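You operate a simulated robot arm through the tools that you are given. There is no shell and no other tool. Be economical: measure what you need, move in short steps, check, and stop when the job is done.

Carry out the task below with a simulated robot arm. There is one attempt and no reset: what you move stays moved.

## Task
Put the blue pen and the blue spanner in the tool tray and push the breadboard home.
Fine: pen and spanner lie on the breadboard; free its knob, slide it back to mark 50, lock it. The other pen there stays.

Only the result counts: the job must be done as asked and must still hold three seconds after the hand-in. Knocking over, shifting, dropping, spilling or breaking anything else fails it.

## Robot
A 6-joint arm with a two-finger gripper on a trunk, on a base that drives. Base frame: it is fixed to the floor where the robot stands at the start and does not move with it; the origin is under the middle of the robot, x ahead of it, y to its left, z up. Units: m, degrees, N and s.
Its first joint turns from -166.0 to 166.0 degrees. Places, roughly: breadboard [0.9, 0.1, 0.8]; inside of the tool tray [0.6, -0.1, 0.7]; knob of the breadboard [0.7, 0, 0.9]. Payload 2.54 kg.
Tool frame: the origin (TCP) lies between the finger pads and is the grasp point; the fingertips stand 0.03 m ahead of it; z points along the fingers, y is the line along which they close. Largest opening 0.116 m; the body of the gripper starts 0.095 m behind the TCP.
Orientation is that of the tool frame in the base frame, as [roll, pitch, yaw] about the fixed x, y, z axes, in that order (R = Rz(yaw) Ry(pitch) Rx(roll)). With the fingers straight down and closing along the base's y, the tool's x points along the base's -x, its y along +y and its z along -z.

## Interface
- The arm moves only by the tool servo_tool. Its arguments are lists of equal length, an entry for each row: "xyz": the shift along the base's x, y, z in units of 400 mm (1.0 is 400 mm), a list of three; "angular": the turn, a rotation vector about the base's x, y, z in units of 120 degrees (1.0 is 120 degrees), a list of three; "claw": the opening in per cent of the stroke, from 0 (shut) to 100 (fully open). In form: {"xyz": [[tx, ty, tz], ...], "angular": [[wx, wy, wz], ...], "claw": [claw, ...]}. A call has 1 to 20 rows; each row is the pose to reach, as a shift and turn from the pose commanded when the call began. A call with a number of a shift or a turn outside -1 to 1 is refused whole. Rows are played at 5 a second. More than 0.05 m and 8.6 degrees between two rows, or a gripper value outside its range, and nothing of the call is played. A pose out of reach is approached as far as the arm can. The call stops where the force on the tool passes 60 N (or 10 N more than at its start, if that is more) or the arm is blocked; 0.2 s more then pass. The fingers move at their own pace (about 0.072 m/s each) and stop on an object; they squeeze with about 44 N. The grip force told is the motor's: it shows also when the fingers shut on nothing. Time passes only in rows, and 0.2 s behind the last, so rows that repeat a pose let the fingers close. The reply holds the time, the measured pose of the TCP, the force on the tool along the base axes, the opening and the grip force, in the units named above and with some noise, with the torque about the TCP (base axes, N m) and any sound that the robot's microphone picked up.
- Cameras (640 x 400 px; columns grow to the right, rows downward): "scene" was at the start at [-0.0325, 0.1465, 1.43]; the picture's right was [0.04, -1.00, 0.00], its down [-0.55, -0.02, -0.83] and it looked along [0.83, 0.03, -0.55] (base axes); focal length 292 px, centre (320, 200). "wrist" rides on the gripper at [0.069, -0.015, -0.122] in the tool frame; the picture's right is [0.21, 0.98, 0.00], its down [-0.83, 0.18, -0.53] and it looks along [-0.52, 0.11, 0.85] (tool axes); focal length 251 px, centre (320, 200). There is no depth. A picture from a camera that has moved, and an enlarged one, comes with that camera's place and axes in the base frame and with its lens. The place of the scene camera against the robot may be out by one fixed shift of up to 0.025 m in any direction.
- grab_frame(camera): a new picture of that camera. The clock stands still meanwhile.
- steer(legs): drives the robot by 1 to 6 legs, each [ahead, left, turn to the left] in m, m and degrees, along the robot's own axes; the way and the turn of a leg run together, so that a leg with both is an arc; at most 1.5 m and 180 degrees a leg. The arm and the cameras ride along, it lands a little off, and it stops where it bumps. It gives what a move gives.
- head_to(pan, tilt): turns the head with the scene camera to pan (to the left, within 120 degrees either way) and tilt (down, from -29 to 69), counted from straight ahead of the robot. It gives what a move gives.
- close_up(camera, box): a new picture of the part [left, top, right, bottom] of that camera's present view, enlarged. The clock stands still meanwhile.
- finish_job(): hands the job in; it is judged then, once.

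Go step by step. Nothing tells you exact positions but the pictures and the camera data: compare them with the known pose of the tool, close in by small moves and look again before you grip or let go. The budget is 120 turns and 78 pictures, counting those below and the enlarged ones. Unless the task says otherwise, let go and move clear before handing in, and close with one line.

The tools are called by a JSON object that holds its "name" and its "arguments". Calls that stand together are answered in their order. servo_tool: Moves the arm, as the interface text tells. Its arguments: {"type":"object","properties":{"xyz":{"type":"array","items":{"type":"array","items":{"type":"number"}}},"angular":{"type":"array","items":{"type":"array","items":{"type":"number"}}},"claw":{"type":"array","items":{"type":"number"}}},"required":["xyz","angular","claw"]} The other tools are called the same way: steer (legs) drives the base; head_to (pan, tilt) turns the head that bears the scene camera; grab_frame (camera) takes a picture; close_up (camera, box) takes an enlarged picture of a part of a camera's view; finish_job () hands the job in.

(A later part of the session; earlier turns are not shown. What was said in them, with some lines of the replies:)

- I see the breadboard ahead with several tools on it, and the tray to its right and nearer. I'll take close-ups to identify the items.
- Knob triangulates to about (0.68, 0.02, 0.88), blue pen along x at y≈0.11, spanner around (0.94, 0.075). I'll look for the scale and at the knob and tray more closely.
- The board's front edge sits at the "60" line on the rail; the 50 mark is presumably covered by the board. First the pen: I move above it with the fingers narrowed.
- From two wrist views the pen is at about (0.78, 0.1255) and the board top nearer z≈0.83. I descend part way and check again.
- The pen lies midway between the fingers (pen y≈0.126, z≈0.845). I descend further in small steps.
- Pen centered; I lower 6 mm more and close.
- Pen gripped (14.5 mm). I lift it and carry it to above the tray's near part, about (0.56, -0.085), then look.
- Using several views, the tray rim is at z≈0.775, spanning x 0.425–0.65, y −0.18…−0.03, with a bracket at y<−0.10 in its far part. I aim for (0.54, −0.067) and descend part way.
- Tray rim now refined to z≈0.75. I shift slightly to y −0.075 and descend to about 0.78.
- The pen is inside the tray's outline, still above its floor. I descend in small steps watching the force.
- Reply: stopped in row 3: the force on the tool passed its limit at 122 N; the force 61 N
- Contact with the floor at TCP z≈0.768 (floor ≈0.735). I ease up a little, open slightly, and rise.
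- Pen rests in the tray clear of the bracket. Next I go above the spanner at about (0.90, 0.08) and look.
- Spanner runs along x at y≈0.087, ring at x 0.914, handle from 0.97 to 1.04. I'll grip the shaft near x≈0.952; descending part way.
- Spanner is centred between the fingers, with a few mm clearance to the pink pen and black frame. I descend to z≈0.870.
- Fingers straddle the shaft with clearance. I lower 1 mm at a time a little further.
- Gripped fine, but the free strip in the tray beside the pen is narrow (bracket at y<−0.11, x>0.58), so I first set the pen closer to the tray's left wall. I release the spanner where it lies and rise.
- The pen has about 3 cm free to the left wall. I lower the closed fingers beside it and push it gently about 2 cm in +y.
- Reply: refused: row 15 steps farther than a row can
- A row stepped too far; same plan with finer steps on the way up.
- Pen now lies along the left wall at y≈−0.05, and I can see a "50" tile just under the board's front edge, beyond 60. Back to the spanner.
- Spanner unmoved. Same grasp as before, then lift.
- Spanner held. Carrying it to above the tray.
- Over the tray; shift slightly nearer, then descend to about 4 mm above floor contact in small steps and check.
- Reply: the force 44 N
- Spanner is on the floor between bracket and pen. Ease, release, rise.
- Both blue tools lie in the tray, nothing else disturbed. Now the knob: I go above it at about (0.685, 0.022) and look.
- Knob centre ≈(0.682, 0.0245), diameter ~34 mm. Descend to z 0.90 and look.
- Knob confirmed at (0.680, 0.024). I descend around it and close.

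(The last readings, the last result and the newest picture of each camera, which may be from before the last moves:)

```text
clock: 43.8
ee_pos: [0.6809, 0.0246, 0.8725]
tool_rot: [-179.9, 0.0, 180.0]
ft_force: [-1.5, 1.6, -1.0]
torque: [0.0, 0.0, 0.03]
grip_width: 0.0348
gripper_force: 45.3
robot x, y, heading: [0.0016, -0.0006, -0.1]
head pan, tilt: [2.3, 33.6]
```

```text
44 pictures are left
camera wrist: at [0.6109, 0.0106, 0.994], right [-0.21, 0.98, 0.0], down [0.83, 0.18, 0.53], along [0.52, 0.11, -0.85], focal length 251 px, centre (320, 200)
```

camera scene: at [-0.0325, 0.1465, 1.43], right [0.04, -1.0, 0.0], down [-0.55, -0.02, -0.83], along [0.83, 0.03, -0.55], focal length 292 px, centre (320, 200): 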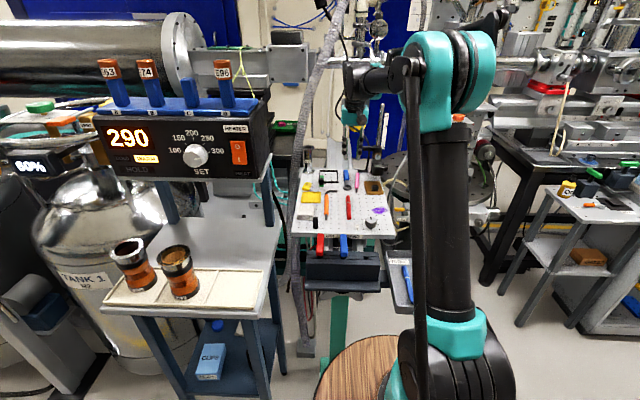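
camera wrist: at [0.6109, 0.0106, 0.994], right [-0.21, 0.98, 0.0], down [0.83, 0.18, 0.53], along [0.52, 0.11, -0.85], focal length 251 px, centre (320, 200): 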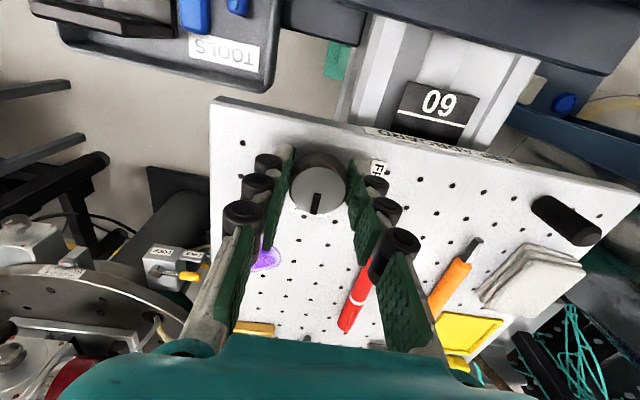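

Knob gripped. Turning it CCW (LOCK → FREE) by 90°.

{"name": "servo_tool", "arguments": {"xyz": [[0, 0, 0], [0, 0, 0], [0, 0, 0], [0, 0, 0], [0, 0, 0], [0, 0, 0], [0, 0, 0], [0, 0, 0], [0, 0, 0], [0, 0, 0], [0, 0, 0], [0, 0, 0]], "angular": [[0, 0, 0.068], [0, 0, 0.136], [0, 0, 0.204], [0, 0, 0.272], [0, 0, 0.34], [0, 0, 0.408], [0, 0, 0.476], [0, 0, 0.544], [0, 0, 0.612], [0, 0, 0.68], [0, 0, 0.75], [0, 0, 0.75]], "claw": [15, 15, 15, 15, 15, 15, 15, 15, 15, 15, 15, 15]}}

{"name": "grab_frame", "arguments": {"camera": "wrist"}}

{"name": "close_up", "arguments": {"camera": "scene", "box": [300, 150, 480, 330]}}

```text
clock: 46.4
ee_pos: [0.6809, 0.0245, 0.8714]
tool_rot: [-180.0, 0.1, -89.8]
ft_force: [-2.6, 7.4, -7.2]
torque: [0.51, 0.09, -0.52]
grip_width: 0.0346
gripper_force: 45.0
robot x, y, heading: [-0.0043, -0.0042, -0.3]
head pan, tilt: [2.3, 33.6]
```

```text
43 pictures are left
camera wrist: at [0.6964, -0.0433, 0.9924], right [-0.98, -0.22, 0.0], down [-0.18, 0.82, 0.53], along [-0.12, 0.52, -0.85], focal length 251 px, centre (320, 200)
```

wrist: 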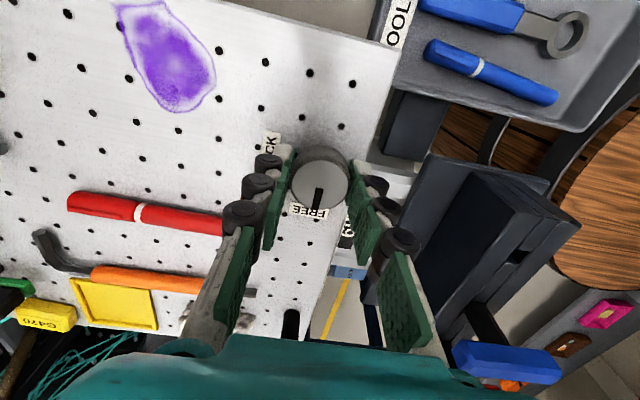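

```text
2.22 times, centred on (390, 240) of scene
camera zoom: at [-0.0324, 0.1469, 1.43], right [0.04, -1.0, 0.0], down [-0.55, -0.02, -0.83], along [0.83, 0.03, -0.55], focal length 649 px, centre (164, 111)
```

zoom: 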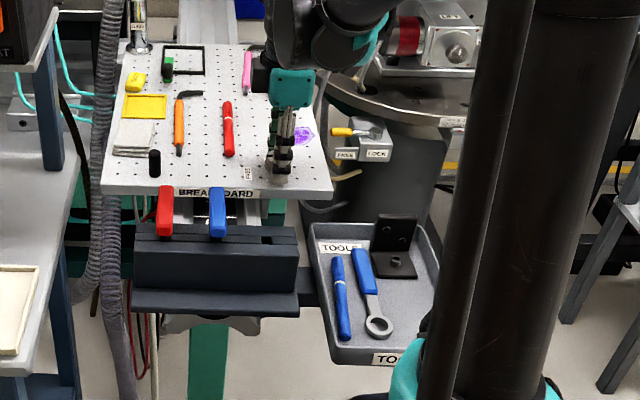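

Pointer is on FREE. Before sliding, I check the scale at the front edge more closely.

{"name": "close_up", "arguments": {"camera": "scene", "box": [315, 195, 385, 245]}}

{"name": "close_up", "arguments": {"camera": "wrist", "box": [280, 180, 420, 300]}}

```text
8.00 times, centred on (350, 220) of scene
camera zoom: at [-0.0324, 0.1469, 1.43], right [0.04, -1.0, 0.0], down [-0.55, -0.02, -0.83], along [0.83, 0.03, -0.55], focal length 2335 px, centre (80, 40)
```

zoom: 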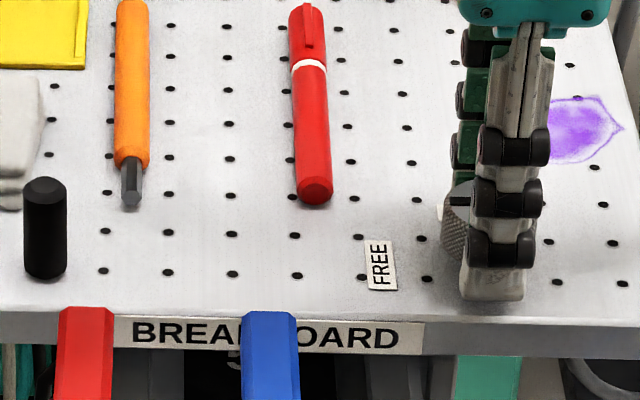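

```text
3.33 times, centred on (350, 240) of wrist
camera zoom: at [0.6964, -0.0433, 0.9924], right [-0.98, -0.22, 0.0], down [-0.18, 0.82, 0.53], along [-0.12, 0.52, -0.85], focal length 838 px, centre (220, 67)
```

zoom: 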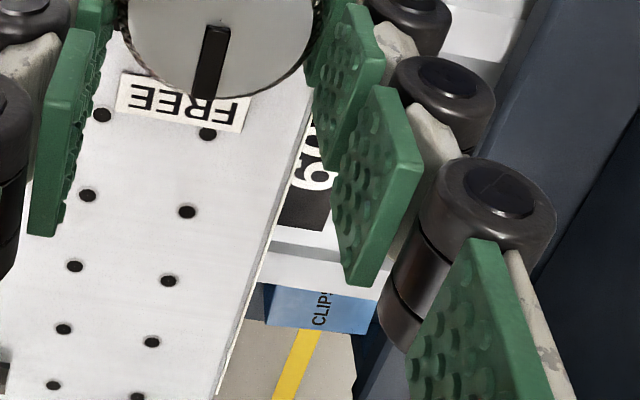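

The 50 tile sits just beyond/under the board's front edge. I push the board away (+x) 25 mm with the knob still held, and look.

{"name": "servo_tool", "arguments": {"xyz": [[0.008, 0, 0], [0.016, 0, 0], [0.024, 0, 0], [0.032, 0, 0], [0.04, 0, 0], [0.048, 0, 0], [0.056, 0, 0], [0.0625, 0, 0], [0.0625, 0, 0]], "angular": [[0, 0, 0], [0, 0, 0], [0, 0, 0], [0, 0, 0], [0, 0, 0], [0, 0, 0], [0, 0, 0], [0, 0, 0], [0, 0, 0]], "claw": [15, 15, 15, 15, 15, 15, 15, 15, 15]}}

{"name": "grab_frame", "arguments": {"camera": "wrist"}}

{"name": "close_up", "arguments": {"camera": "scene", "box": [280, 140, 400, 250]}}

```text
clock: 48.4
ee_pos: [0.7077, 0.0258, 0.8711]
tool_rot: [-179.9, -0.1, -90.0]
ft_force: [-3.3, 18.4, -35.8]
torque: [0.46, 0.03, -0.14]
grip_width: 0.0348
gripper_force: 44.8
robot x, y, heading: [-0.0017, 0.0002, -0.4]
head pan, tilt: [2.3, 33.6]
```

```text
39 pictures are left
camera wrist: at [0.7223, -0.0432, 0.9927], right [-0.98, -0.21, 0.0], down [-0.18, 0.83, 0.53], along [-0.11, 0.52, -0.85], focal length 251 px, centre (320, 200)
```

wrist: 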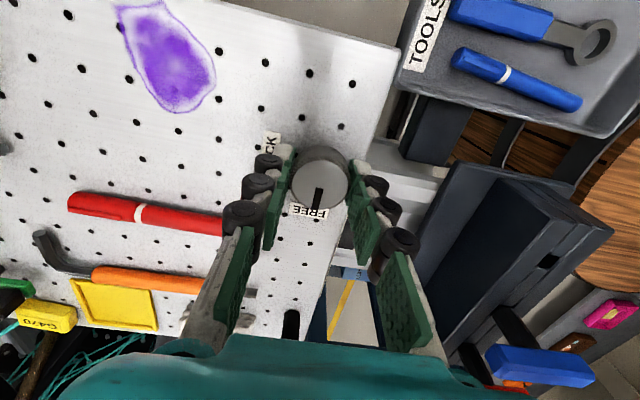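

```text
3.64 times, centred on (340, 195) of scene
camera zoom: at [-0.0314, 0.1472, 1.4299], right [0.04, -1.0, 0.0], down [-0.55, -0.02, -0.83], along [0.83, 0.03, -0.55], focal length 1061 px, centre (247, 218)
```

zoom: 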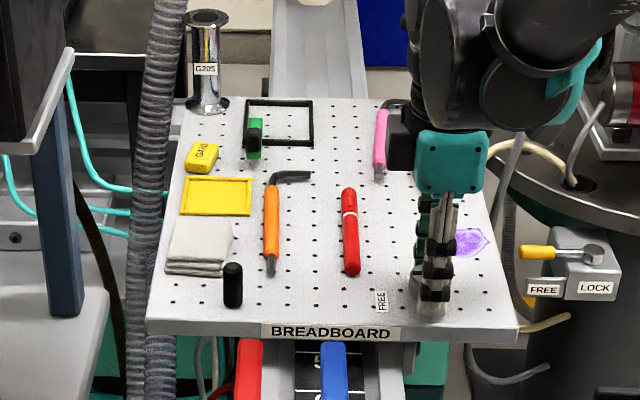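

The board slid about 26 mm. I zoom on the scale.

{"name": "close_up", "arguments": {"camera": "scene", "box": [325, 225, 385, 260]}}

```text
10.67 times, centred on (355, 242) of scene
camera zoom: at [-0.0314, 0.1472, 1.4299], right [0.04, -1.0, 0.0], down [-0.55, -0.02, -0.83], along [0.83, 0.03, -0.55], focal length 3113 px, centre (-53, -253)
```

zoom: 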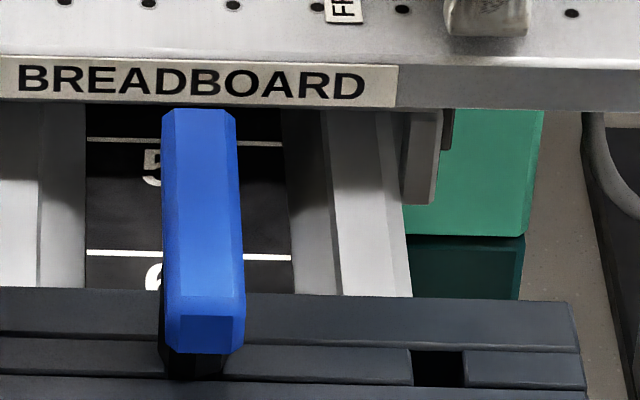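

The next tile starts with "5", but may read 55 or 50; the handle hides the second digit. I release the knob, rise and look with the wrist camera.

{"name": "servo_tool", "arguments": {"xyz": [[0, 0, 0], [0, 0, 0], [0, 0, 0], [0, 0, 0.05], [0, 0, 0.15], [-0.06, 0, 0.17], [-0.06, 0, 0.17]], "angular": [[0, 0, 0], [0, 0, 0], [0, 0, 0], [0, 0, 0], [0, 0, 0], [0, 0, 0], [0, 0, 0]], "claw": [40, 45, 45, 45, 45, 45, 45]}}

{"name": "grab_frame", "arguments": {"camera": "wrist"}}

```text
clock: 50.0
ee_pos: [0.6836, 0.0244, 0.9405]
tool_rot: [-179.9, 0.0, -90.0]
ft_force: [0.6, -0.2, -0.5]
torque: [-0.01, 0.02, 0.01]
grip_width: 0.0521
gripper_force: 0.0
robot x, y, heading: [0.0022, -0.0005, -0.0]
head pan, tilt: [2.3, 33.6]
```

```text
36 pictures are left
camera wrist: at [0.6978, -0.0442, 1.0612], right [-0.98, -0.21, 0.0], down [-0.18, 0.83, 0.53], along [-0.11, 0.52, -0.85], focal length 251 px, centre (320, 200)
```

wrist: 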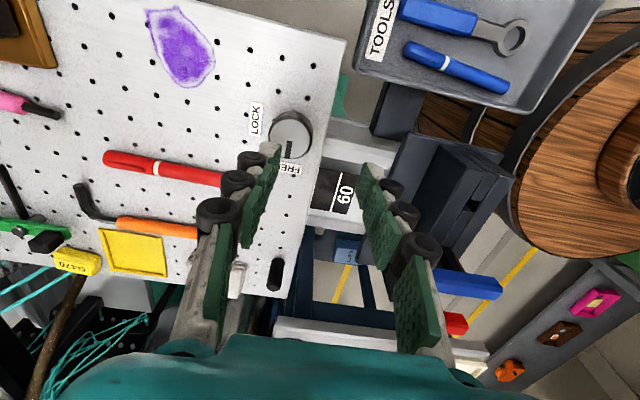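

The tile past 60 is still hidden under the board. I regrip the knob, push 14 mm more, release and look again.

{"name": "servo_tool", "arguments": {"xyz": [[0.06, 0, 0], [0.06, 0, -0.1], [0.06, 0, -0.172], [0.06, 0, -0.172], [0.06, 0, -0.172], [0.06, 0, -0.172], [0.06, 0, -0.172], [0.068, 0, -0.172], [0.076, 0, -0.172], [0.084, 0, -0.172], [0.092, 0, -0.172], [0.095, 0, -0.172], [0.095, 0, -0.172]], "angular": [[0, 0, 0], [0, 0, 0], [0, 0, 0], [0, 0, 0], [0, 0, 0], [0, 0, 0], [0, 0, 0], [0, 0, 0], [0, 0, 0], [0, 0, 0], [0, 0, 0], [0, 0, 0], [0, 0, 0]], "claw": [45, 45, 45, 30, 20, 15, 15, 15, 15, 15, 15, 15, 15]}}

{"name": "servo_tool", "arguments": {"xyz": [[0, 0, 0], [0, 0, 0], [0, 0, 0], [0, 0, 0.05], [0, 0, 0.15], [-0.09, 0, 0.19], [-0.09, 0, 0.19]], "angular": [[0, 0, 0], [0, 0, 0], [0, 0, 0], [0, 0, 0], [0, 0, 0], [0, 0, 0], [0, 0, 0]], "claw": [40, 45, 45, 45, 45, 45, 45]}}

{"name": "grab_frame", "arguments": {"camera": "wrist"}}

```text
clock: 52.8
ee_pos: [0.7214, 0.024, 0.8704]
tool_rot: [-180.0, 0.0, -90.0]
ft_force: [-2.7, 9.2, -3.2]
torque: [0.27, 0.2, 0.0]
grip_width: 0.0344
gripper_force: 44.9
robot x, y, heading: [-0.0012, 0.0036, -0.0]
head pan, tilt: [2.3, 33.6]
```

```text
clock: 54.4
ee_pos: [0.686, 0.023, 0.9467]
tool_rot: [-179.9, -0.1, -90.0]
ft_force: [-0.4, 0.4, 0.5]
torque: [0.03, -0.01, -0.01]
grip_width: 0.0523
gripper_force: 0.0
robot x, y, heading: [-0.002, 0.0015, 0.3]
head pan, tilt: [2.3, 33.6]
```

```text
35 pictures are left
camera wrist: at [0.7006, -0.045, 1.0677], right [-0.98, -0.21, 0.0], down [-0.18, 0.83, 0.53], along [-0.11, 0.52, -0.85], focal length 251 px, centre (320, 200)
```

wrist: 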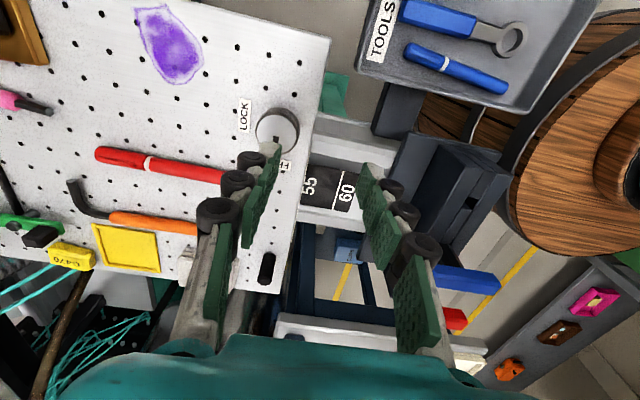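

It reads 55: pitch is about 50 mm per 5, so 50 is ~100 mm from the 60 mark. Zoom here to calibrate the edge against the 55 line.

{"name": "close_up", "arguments": {"camera": "wrist", "box": [250, 140, 380, 240]}}

```text
4.00 times, centred on (315, 190) of wrist
camera zoom: at [0.7006, -0.045, 1.0677], right [-0.98, -0.21, 0.0], down [-0.18, 0.83, 0.53], along [-0.11, 0.52, -0.85], focal length 1006 px, centre (340, 240)
```

zoom: 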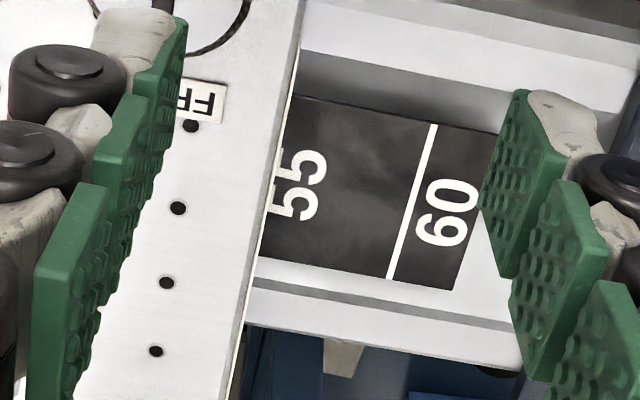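

Estimated: 60 line x≈0.644, 50 line ≈0.744; edge now ≈0.691. I regrip and push another 46 mm, then release and compare.

{"name": "servo_tool", "arguments": {"xyz": [[0.09, 0, 0], [0.09, 0, -0.1], [0.09, 0, -0.19], [0.09, 0, -0.19], [0.09, 0, -0.19], [0.09, 0, -0.19], [0.09, 0, -0.19], [0.1, 0, -0.19], [0.11, 0, -0.19], [0.12, 0, -0.19], [0.13, 0, -0.19], [0.14, 0, -0.19], [0.15, 0, -0.19], [0.16, 0, -0.19], [0.17, 0, -0.19], [0.18, 0, -0.19], [0.19, 0, -0.19], [0.2, 0, -0.19], [0.205, 0, -0.19], [0.205, 0, -0.19]], "angular": [[0, 0, 0], [0, 0, 0], [0, 0, 0], [0, 0, 0], [0, 0, 0], [0, 0, 0], [0, 0, 0], [0, 0, 0], [0, 0, 0], [0, 0, 0], [0, 0, 0], [0, 0, 0], [0, 0, 0], [0, 0, 0], [0, 0, 0], [0, 0, 0], [0, 0, 0], [0, 0, 0], [0, 0, 0], [0, 0, 0]], "claw": [45, 45, 45, 30, 20, 15, 15, 15, 15, 15, 15, 15, 15, 15, 15, 15, 15, 15, 15, 15]}}

{"name": "servo_tool", "arguments": {"xyz": [[0, 0, 0], [0, 0, 0], [0, 0, 0], [0, 0, 0.05], [0, 0, 0.15], [-0.08, 0, 0.19], [-0.08, 0, 0.19]], "angular": [[0, 0, 0], [0, 0, 0], [0, 0, 0], [0, 0, 0], [0, 0, 0], [0, 0, 0], [0, 0, 0]], "claw": [40, 45, 45, 45, 45, 45, 45]}}

{"name": "close_up", "arguments": {"camera": "wrist", "box": [230, 100, 410, 240]}}

{"name": "grab_frame", "arguments": {"camera": "scene"}}

```text
clock: 58.6
ee_pos: [0.7669, 0.0234, 0.8698]
tool_rot: [-179.9, 0.0, -89.9]
ft_force: [0.1, -14.4, -11.4]
torque: [-0.43, 0.23, -0.01]
grip_width: 0.0346
gripper_force: 45.3
robot x, y, heading: [-0.002, 0.0014, -0.1]
head pan, tilt: [2.3, 33.6]
```

```text
clock: 60.2
ee_pos: [0.7346, 0.0248, 0.9455]
tool_rot: [-179.9, 0.0, -89.9]
ft_force: [-0.1, 0.8, 0.0]
torque: [0.02, -0.02, 0.01]
grip_width: 0.0521
gripper_force: 0.0
robot x, y, heading: [0.0003, -0.0025, 0.1]
head pan, tilt: [2.3, 33.6]
```

```text
2.86 times, centred on (320, 170) of wrist
camera zoom: at [0.7497, -0.0427, 1.0668], right [-0.98, -0.21, 0.0], down [-0.18, 0.83, 0.53], along [-0.11, 0.52, -0.85], focal length 718 px, centre (320, 286)
```

zoom: 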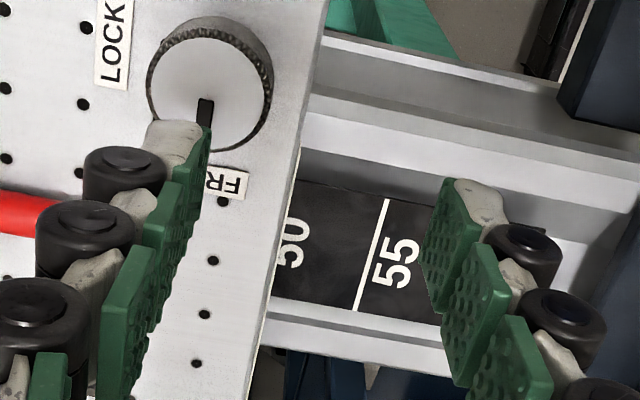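

```text
32 pictures are left
camera scene: at [-0.0324, 0.1464, 1.43], right [0.04, -1.0, 0.0], down [-0.55, -0.02, -0.83], along [0.83, 0.03, -0.55], focal length 292 px, centre (320, 200)
```

scene: 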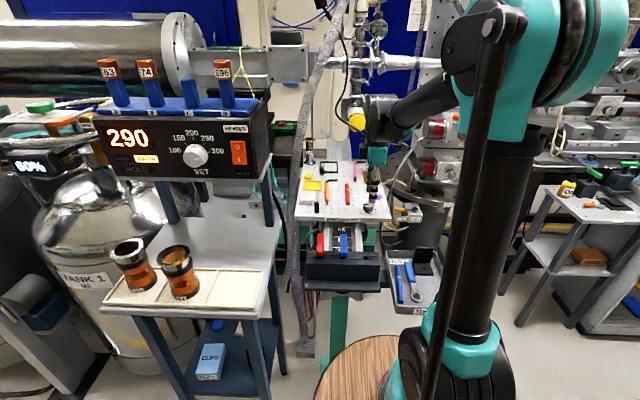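

"50" is appearing at the edge; its line should be ~2 mm further. I check the front face for any pointer/index too.

{"name": "close_up", "arguments": {"camera": "scene", "box": [315, 205, 385, 255]}}

```text
8.00 times, centred on (350, 230) of scene
camera zoom: at [-0.0324, 0.1464, 1.43], right [0.04, -1.0, 0.0], down [-0.55, -0.02, -0.83], along [0.83, 0.03, -0.55], focal length 2335 px, centre (80, -40)
```

zoom: 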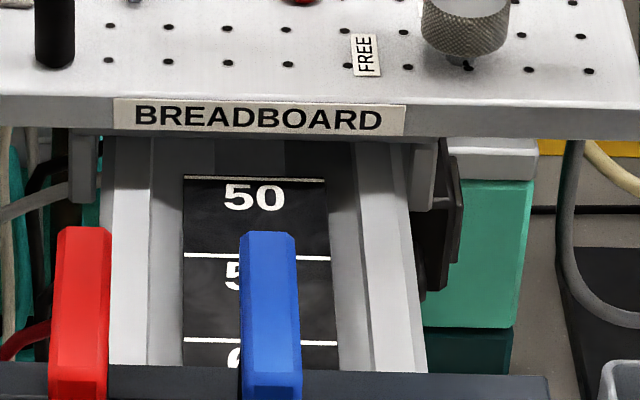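

No pointer; the front edge over the line is the index, and 50 is the last mark. I put the camera straight above the edge to judge without parallax.

{"name": "servo_tool", "arguments": {"xyz": [[-0.025, 0, 0], [-0.025, 0, 0]], "angular": [[0, 0, 0], [0, 0, 0]], "claw": [45, 45]}}

{"name": "close_up", "arguments": {"camera": "wrist", "box": [250, 120, 380, 220]}}

```text
clock: 60.8
ee_pos: [0.7236, 0.0266, 0.9464]
tool_rot: [-179.8, 0.0, -90.0]
ft_force: [-0.5, -0.3, 0.1]
torque: [-0.01, -0.03, 0.02]
grip_width: 0.0522
gripper_force: 0.0
robot x, y, heading: [-0.0013, 0.0017, 0.1]
head pan, tilt: [2.3, 33.6]
```

```text
4.00 times, centred on (315, 170) of wrist
camera zoom: at [0.7391, -0.0432, 1.0669], right [-0.98, -0.21, 0.0], down [-0.18, 0.83, 0.53], along [-0.11, 0.52, -0.85], focal length 1006 px, centre (340, 320)
```

zoom: 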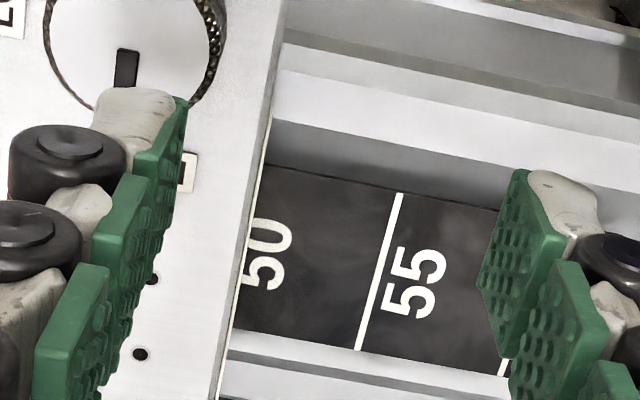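

Board edge needs about 4.5 mm more. I regrip, push that much, release, and look straight down again.

{"name": "servo_tool", "arguments": {"xyz": [[0.105, 0, 0], [0.105, 0, -0.1], [0.105, 0, -0.19], [0.105, 0, -0.19], [0.105, 0, -0.19], [0.105, 0, -0.19], [0.105, 0, -0.19], [0.109, 0, -0.19], [0.113, 0, -0.19], [0.1165, 0, -0.19], [0.1165, 0, -0.19], [0.1165, 0, -0.19]], "angular": [[0, 0, 0], [0, 0, 0], [0, 0, 0], [0, 0, 0], [0, 0, 0], [0, 0, 0], [0, 0, 0], [0, 0, 0], [0, 0, 0], [0, 0, 0], [0, 0, 0], [0, 0, 0]], "claw": [45, 45, 45, 30, 20, 15, 15, 15, 15, 15, 15, 15]}}

{"name": "servo_tool", "arguments": {"xyz": [[0, 0, 0], [0, 0, 0], [0, 0, 0], [0, 0, 0.05], [0, 0, 0.15], [-0.105, 0, 0.19], [-0.105, 0, 0.19]], "angular": [[0, 0, 0], [0, 0, 0], [0, 0, 0], [0, 0, 0], [0, 0, 0], [0, 0, 0], [0, 0, 0]], "claw": [40, 45, 45, 45, 45, 45, 45]}}

{"name": "close_up", "arguments": {"camera": "wrist", "box": [250, 120, 380, 220]}}

```text
clock: 63.4
ee_pos: [0.7729, 0.0235, 0.8713]
tool_rot: [-179.9, -0.1, -90.0]
ft_force: [-2.0, -4.7, 29.5]
torque: [-0.18, 0.15, -0.03]
grip_width: 0.0345
gripper_force: 44.8
robot x, y, heading: [0.0021, 0.0005, 0.0]
head pan, tilt: [2.3, 33.6]
```

```text
clock: 65.0
ee_pos: [0.73, 0.0245, 0.9486]
tool_rot: [-179.9, 0.1, -90.0]
ft_force: [0.3, -0.8, 0.2]
torque: [-0.04, 0.0, 0.0]
grip_width: 0.0523
gripper_force: 0.0
robot x, y, heading: [-0.0022, 0.0031, -0.2]
head pan, tilt: [2.3, 33.6]
```

```text
4.00 times, centred on (315, 170) of wrist
camera zoom: at [0.7442, -0.0439, 1.0684], right [-0.98, -0.21, 0.0], down [-0.18, 0.83, 0.53], along [-0.11, 0.52, -0.85], focal length 1006 px, centre (340, 320)
```

zoom: 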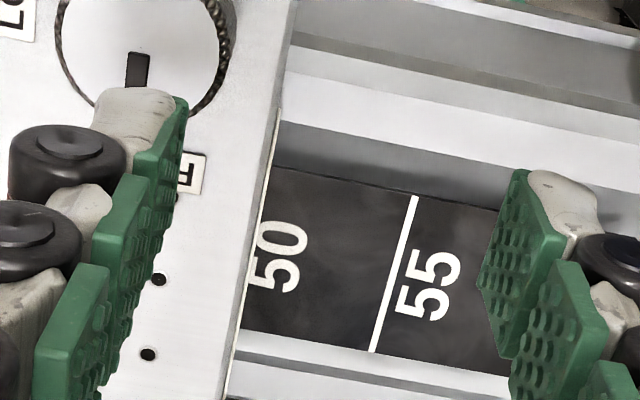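

The 50 line is still hidden, ~3 mm beyond the edge. Another small push of 3.2 mm.

{"name": "servo_tool", "arguments": {"xyz": [[0.105, 0, 0], [0.105, 0, -0.1], [0.105, 0, -0.19], [0.105, 0, -0.19], [0.105, 0, -0.19], [0.105, 0, -0.19], [0.105, 0, -0.19], [0.109, 0, -0.19], [0.113, 0, -0.19], [0.113, 0, -0.19], [0.113, 0, -0.19], [0.113, 0, -0.19]], "angular": [[0, 0, 0], [0, 0, 0], [0, 0, 0], [0, 0, 0], [0, 0, 0], [0, 0, 0], [0, 0, 0], [0, 0, 0], [0, 0, 0], [0, 0, 0], [0, 0, 0], [0, 0, 0]], "claw": [45, 45, 45, 30, 20, 15, 15, 15, 15, 15, 15, 15]}}

{"name": "servo_tool", "arguments": {"xyz": [[0, 0, 0], [0, 0, 0], [0, 0, 0], [0, 0, 0.05], [0, 0, 0.15], [-0.105, 0, 0.19], [-0.105, 0, 0.19]], "angular": [[0, 0, 0], [0, 0, 0], [0, 0, 0], [0, 0, 0], [0, 0, 0], [0, 0, 0], [0, 0, 0]], "claw": [40, 45, 45, 45, 45, 45, 45]}}

{"name": "close_up", "arguments": {"camera": "wrist", "box": [270, 130, 360, 210]}}

```text
clock: 67.6
ee_pos: [0.7757, 0.025, 0.8701]
tool_rot: [179.9, 0.0, -90.0]
ft_force: [-38.1, 1.0, -39.2]
torque: [0.1, 0.42, 0.03]
grip_width: 0.0347
gripper_force: 44.8
robot x, y, heading: [-0.0012, -0.0, 0.2]
head pan, tilt: [2.3, 33.6]
```

```text
clock: 69.2
ee_pos: [0.7337, 0.0238, 0.9465]
tool_rot: [-179.9, 0.1, -90.0]
ft_force: [0.0, -0.3, 0.0]
torque: [0.02, 0.01, 0.0]
grip_width: 0.052
gripper_force: 0.1
robot x, y, heading: [0.001, 0.0022, -0.0]
head pan, tilt: [2.3, 33.6]
```

```text
5.00 times, centred on (315, 170) of wrist
camera zoom: at [0.7478, -0.0435, 1.0677], right [-0.98, -0.21, 0.0], down [-0.18, 0.83, 0.53], along [-0.11, 0.52, -0.85], focal length 1257 px, centre (345, 350)
```

zoom: 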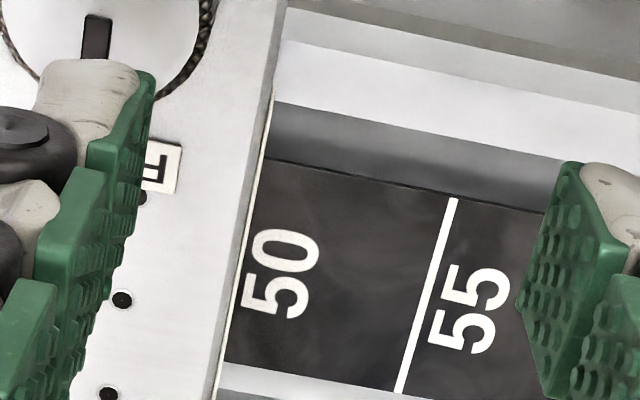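

The 50 line is now right at the edge (within ~1 mm). I regrip the knob and turn it back −90° to LOCK.

{"name": "servo_tool", "arguments": {"xyz": [[0.104, 0, 0], [0.104, 0, -0.1], [0.104, 0, -0.19], [0.104, 0, -0.19], [0.104, 0, -0.19], [0.104, 0, -0.19], [0.104, 0, -0.19], [0.104, 0, -0.19]], "angular": [[0, 0, 0], [0, 0, 0], [0, 0, 0], [0, 0, 0], [0, 0, 0], [0, 0, 0], [0, 0, 0], [0, 0, 0]], "claw": [45, 45, 45, 30, 20, 15, 15, 15]}}

{"name": "servo_tool", "arguments": {"xyz": [[0, 0, 0], [0, 0, 0], [0, 0, 0], [0, 0, 0], [0, 0, 0], [0, 0, 0], [0, 0, 0], [0, 0, 0], [0, 0, 0], [0, 0, 0], [0, 0, 0], [0, 0, 0]], "angular": [[0, 0, -0.068], [0, 0, -0.136], [0, 0, -0.204], [0, 0, -0.272], [0, 0, -0.34], [0, 0, -0.408], [0, 0, -0.476], [0, 0, -0.544], [0, 0, -0.612], [0, 0, -0.68], [0, 0, -0.75], [0, 0, -0.75]], "claw": [15, 15, 15, 15, 15, 15, 15, 15, 15, 15, 15, 15]}}

{"name": "grab_frame", "arguments": {"camera": "wrist"}}

```text
clock: 71.0
ee_pos: [0.7749, 0.0252, 0.8705]
tool_rot: [179.9, 0.0, -90.1]
ft_force: [-41.4, 0.2, -21.5]
torque: [0.09, 0.46, 0.0]
grip_width: 0.0348
gripper_force: 44.8
robot x, y, heading: [-0.0006, -0.0025, 0.4]
head pan, tilt: [2.3, 33.6]
```

```text
clock: 73.6
ee_pos: [0.7749, 0.0249, 0.8707]
tool_rot: [-179.9, 0.0, 179.9]
ft_force: [-25.3, 17.3, -15.4]
torque: [0.44, 0.76, 0.3]
grip_width: 0.0346
gripper_force: 44.5
robot x, y, heading: [-0.0009, -0.001, 0.1]
head pan, tilt: [2.3, 33.6]
```

```text
27 pictures are left
camera wrist: at [0.705, 0.0105, 0.9924], right [-0.21, 0.98, 0.0], down [0.83, 0.18, 0.53], along [0.52, 0.11, -0.85], focal length 251 px, centre (320, 200)
```

wrist: 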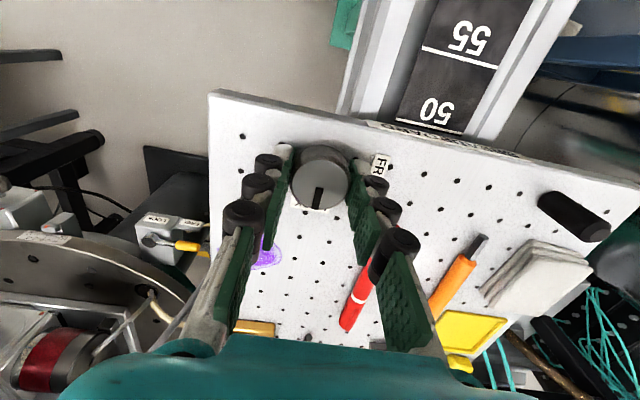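

Knob points to LOCK and the 50 line is at the edge. I release, rise, and check all.

{"name": "servo_tool", "arguments": {"xyz": [[0, 0, 0], [0, 0, 0], [0, 0, 0], [0, 0, 0.06], [0, 0, 0.15], [-0.0, 0, 0.25], [-0.06, -0.06, 0.35], [-0.06, -0.06, 0.35]], "angular": [[0, 0, 0], [0, 0, 0], [0, 0, 0], [0, 0, 0], [0, 0, 0], [0, 0, 0], [0, 0, 0], [0, 0, 0]], "claw": [40, 45, 45, 45, 45, 45, 45, 45]}}

{"name": "grab_frame", "arguments": {"camera": "wrist"}}

{"name": "close_up", "arguments": {"camera": "scene", "box": [280, 130, 450, 310]}}

```text
refused: row 7 steps farther than a row can; nothing moved
```

```text
26 pictures are left
camera wrist: at [0.705, 0.0105, 0.9924], right [-0.21, 0.98, 0.0], down [0.83, 0.18, 0.53], along [0.52, 0.11, -0.85], focal length 251 px, centre (320, 200)
```

wrist: 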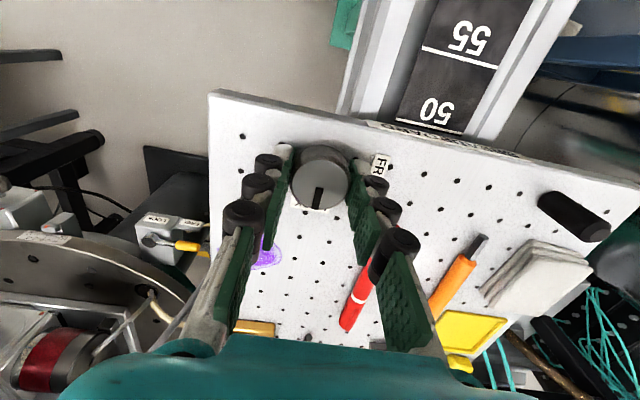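

```text
2.22 times, centred on (365, 220) of scene
camera zoom: at [-0.0327, 0.1471, 1.4299], right [0.04, -1.0, 0.0], down [-0.55, -0.02, -0.83], along [0.83, 0.03, -0.55], focal length 649 px, centre (220, 156)
```

zoom: 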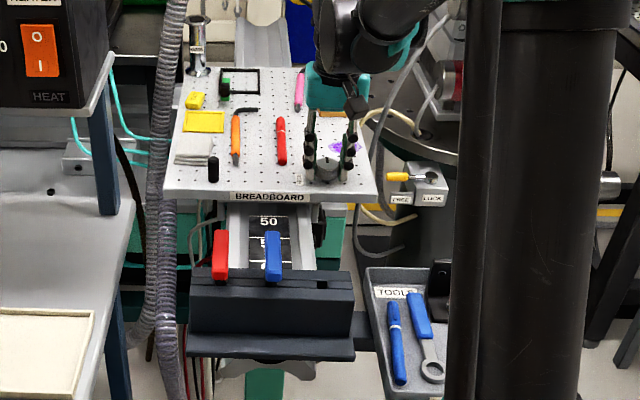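

Same release with smaller steps, going straight up and a little back.

{"name": "servo_tool", "arguments": {"xyz": [[0, 0, 0], [0, 0, 0], [0, 0, 0], [0, 0, 0.06], [0, 0, 0.15], [0, 0, 0.25], [-0.04, 0, 0.32], [-0.08, 0, 0.36], [-0.08, 0, 0.36]], "angular": [[0, 0, 0], [0, 0, 0], [0, 0, 0], [0, 0, 0], [0, 0, 0], [0, 0, 0], [0, 0, 0], [0, 0, 0], [0, 0, 0]], "claw": [40, 45, 45, 45, 45, 45, 45, 45, 45]}}

{"name": "grab_frame", "arguments": {"camera": "wrist"}}

{"name": "close_up", "arguments": {"camera": "wrist", "box": [280, 60, 480, 180]}}

```text
clock: 75.6
ee_pos: [0.7419, 0.0254, 1.0156]
tool_rot: [-179.9, 0.0, -179.9]
ft_force: [0.0, 0.4, 0.0]
torque: [0.05, -0.03, 0.01]
grip_width: 0.0522
gripper_force: 0.0
robot x, y, heading: [0.0036, 0.0015, 0.1]
head pan, tilt: [2.3, 33.6]
```

```text
24 pictures are left
camera wrist: at [0.6717, 0.0105, 1.1364], right [-0.21, 0.98, 0.0], down [0.83, 0.18, 0.53], along [0.52, 0.11, -0.85], focal length 251 px, centre (320, 200)
```

wrist: 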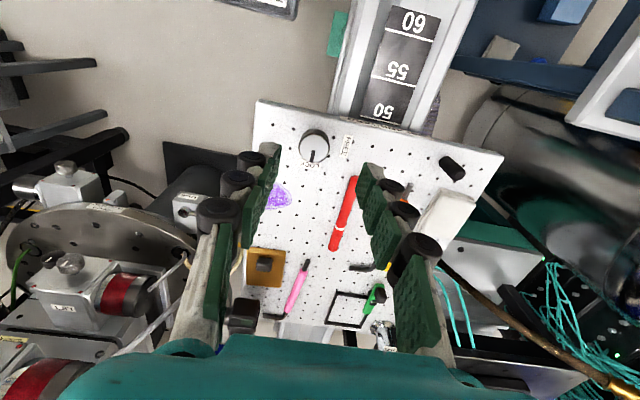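

```text
3.20 times, centred on (380, 120) of wrist
camera zoom: at [0.6717, 0.0105, 1.1364], right [-0.21, 0.98, 0.0], down [0.83, 0.18, 0.53], along [0.52, 0.11, -0.85], focal length 805 px, centre (128, 456)
```

zoom: 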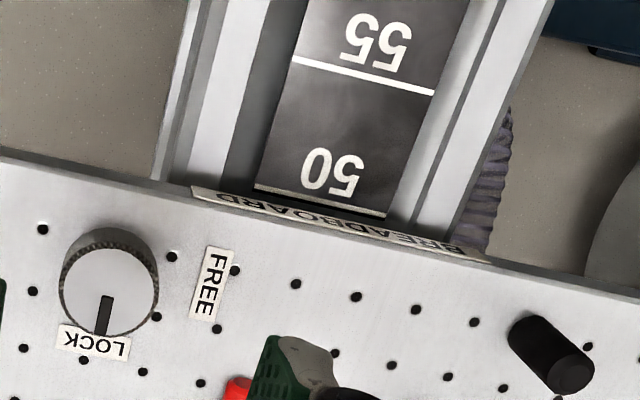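

Line and edge agree; one parallax-free check from above the edge.

{"name": "servo_tool", "arguments": {"xyz": [[0.1, 0, 0], [0.178, 0, 0], [0.178, 0, 0]], "angular": [[0, 0, 0], [0, 0, 0], [0, 0, 0]], "claw": [45, 45, 45]}}

{"name": "close_up", "arguments": {"camera": "wrist", "box": [300, 0, 460, 100]}}

```text
clock: 76.4
ee_pos: [0.8133, 0.0241, 1.0162]
tool_rot: [-179.9, 0.1, 179.9]
ft_force: [-0.3, -0.5, -0.4]
torque: [0.03, 0.01, 0.0]
grip_width: 0.0523
gripper_force: 0.0
robot x, y, heading: [-0.0007, 0.0031, -0.0]
head pan, tilt: [2.3, 33.6]
```

```text
4.00 times, centred on (380, 50) of wrist
camera zoom: at [0.7442, 0.0099, 1.1367], right [-0.21, 0.98, 0.0], down [0.83, 0.18, 0.53], along [0.52, 0.11, -0.85], focal length 1006 px, centre (80, 800)
```

zoom: 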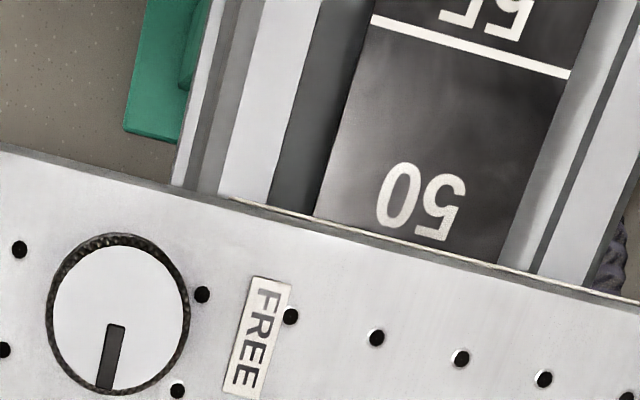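

Knob is on LOCK. The front edge is at the 50 line within about 1–2 mm, and the board pushed back hard on the last move, which suggests it reached its end stop. Both blue tools are in the tray, the red pen is still on the board and the gripper is clear, so I'm handing in.

{"name": "finish_job", "arguments": {}}

```text
The job is handed in.
```

The blue pen and blue spanner are in the tool tray, and the breadboard is at mark 50 (within about 1–2 mm) with its knob locked. The red pen is still on the board, and I saw nothing else disturbed.
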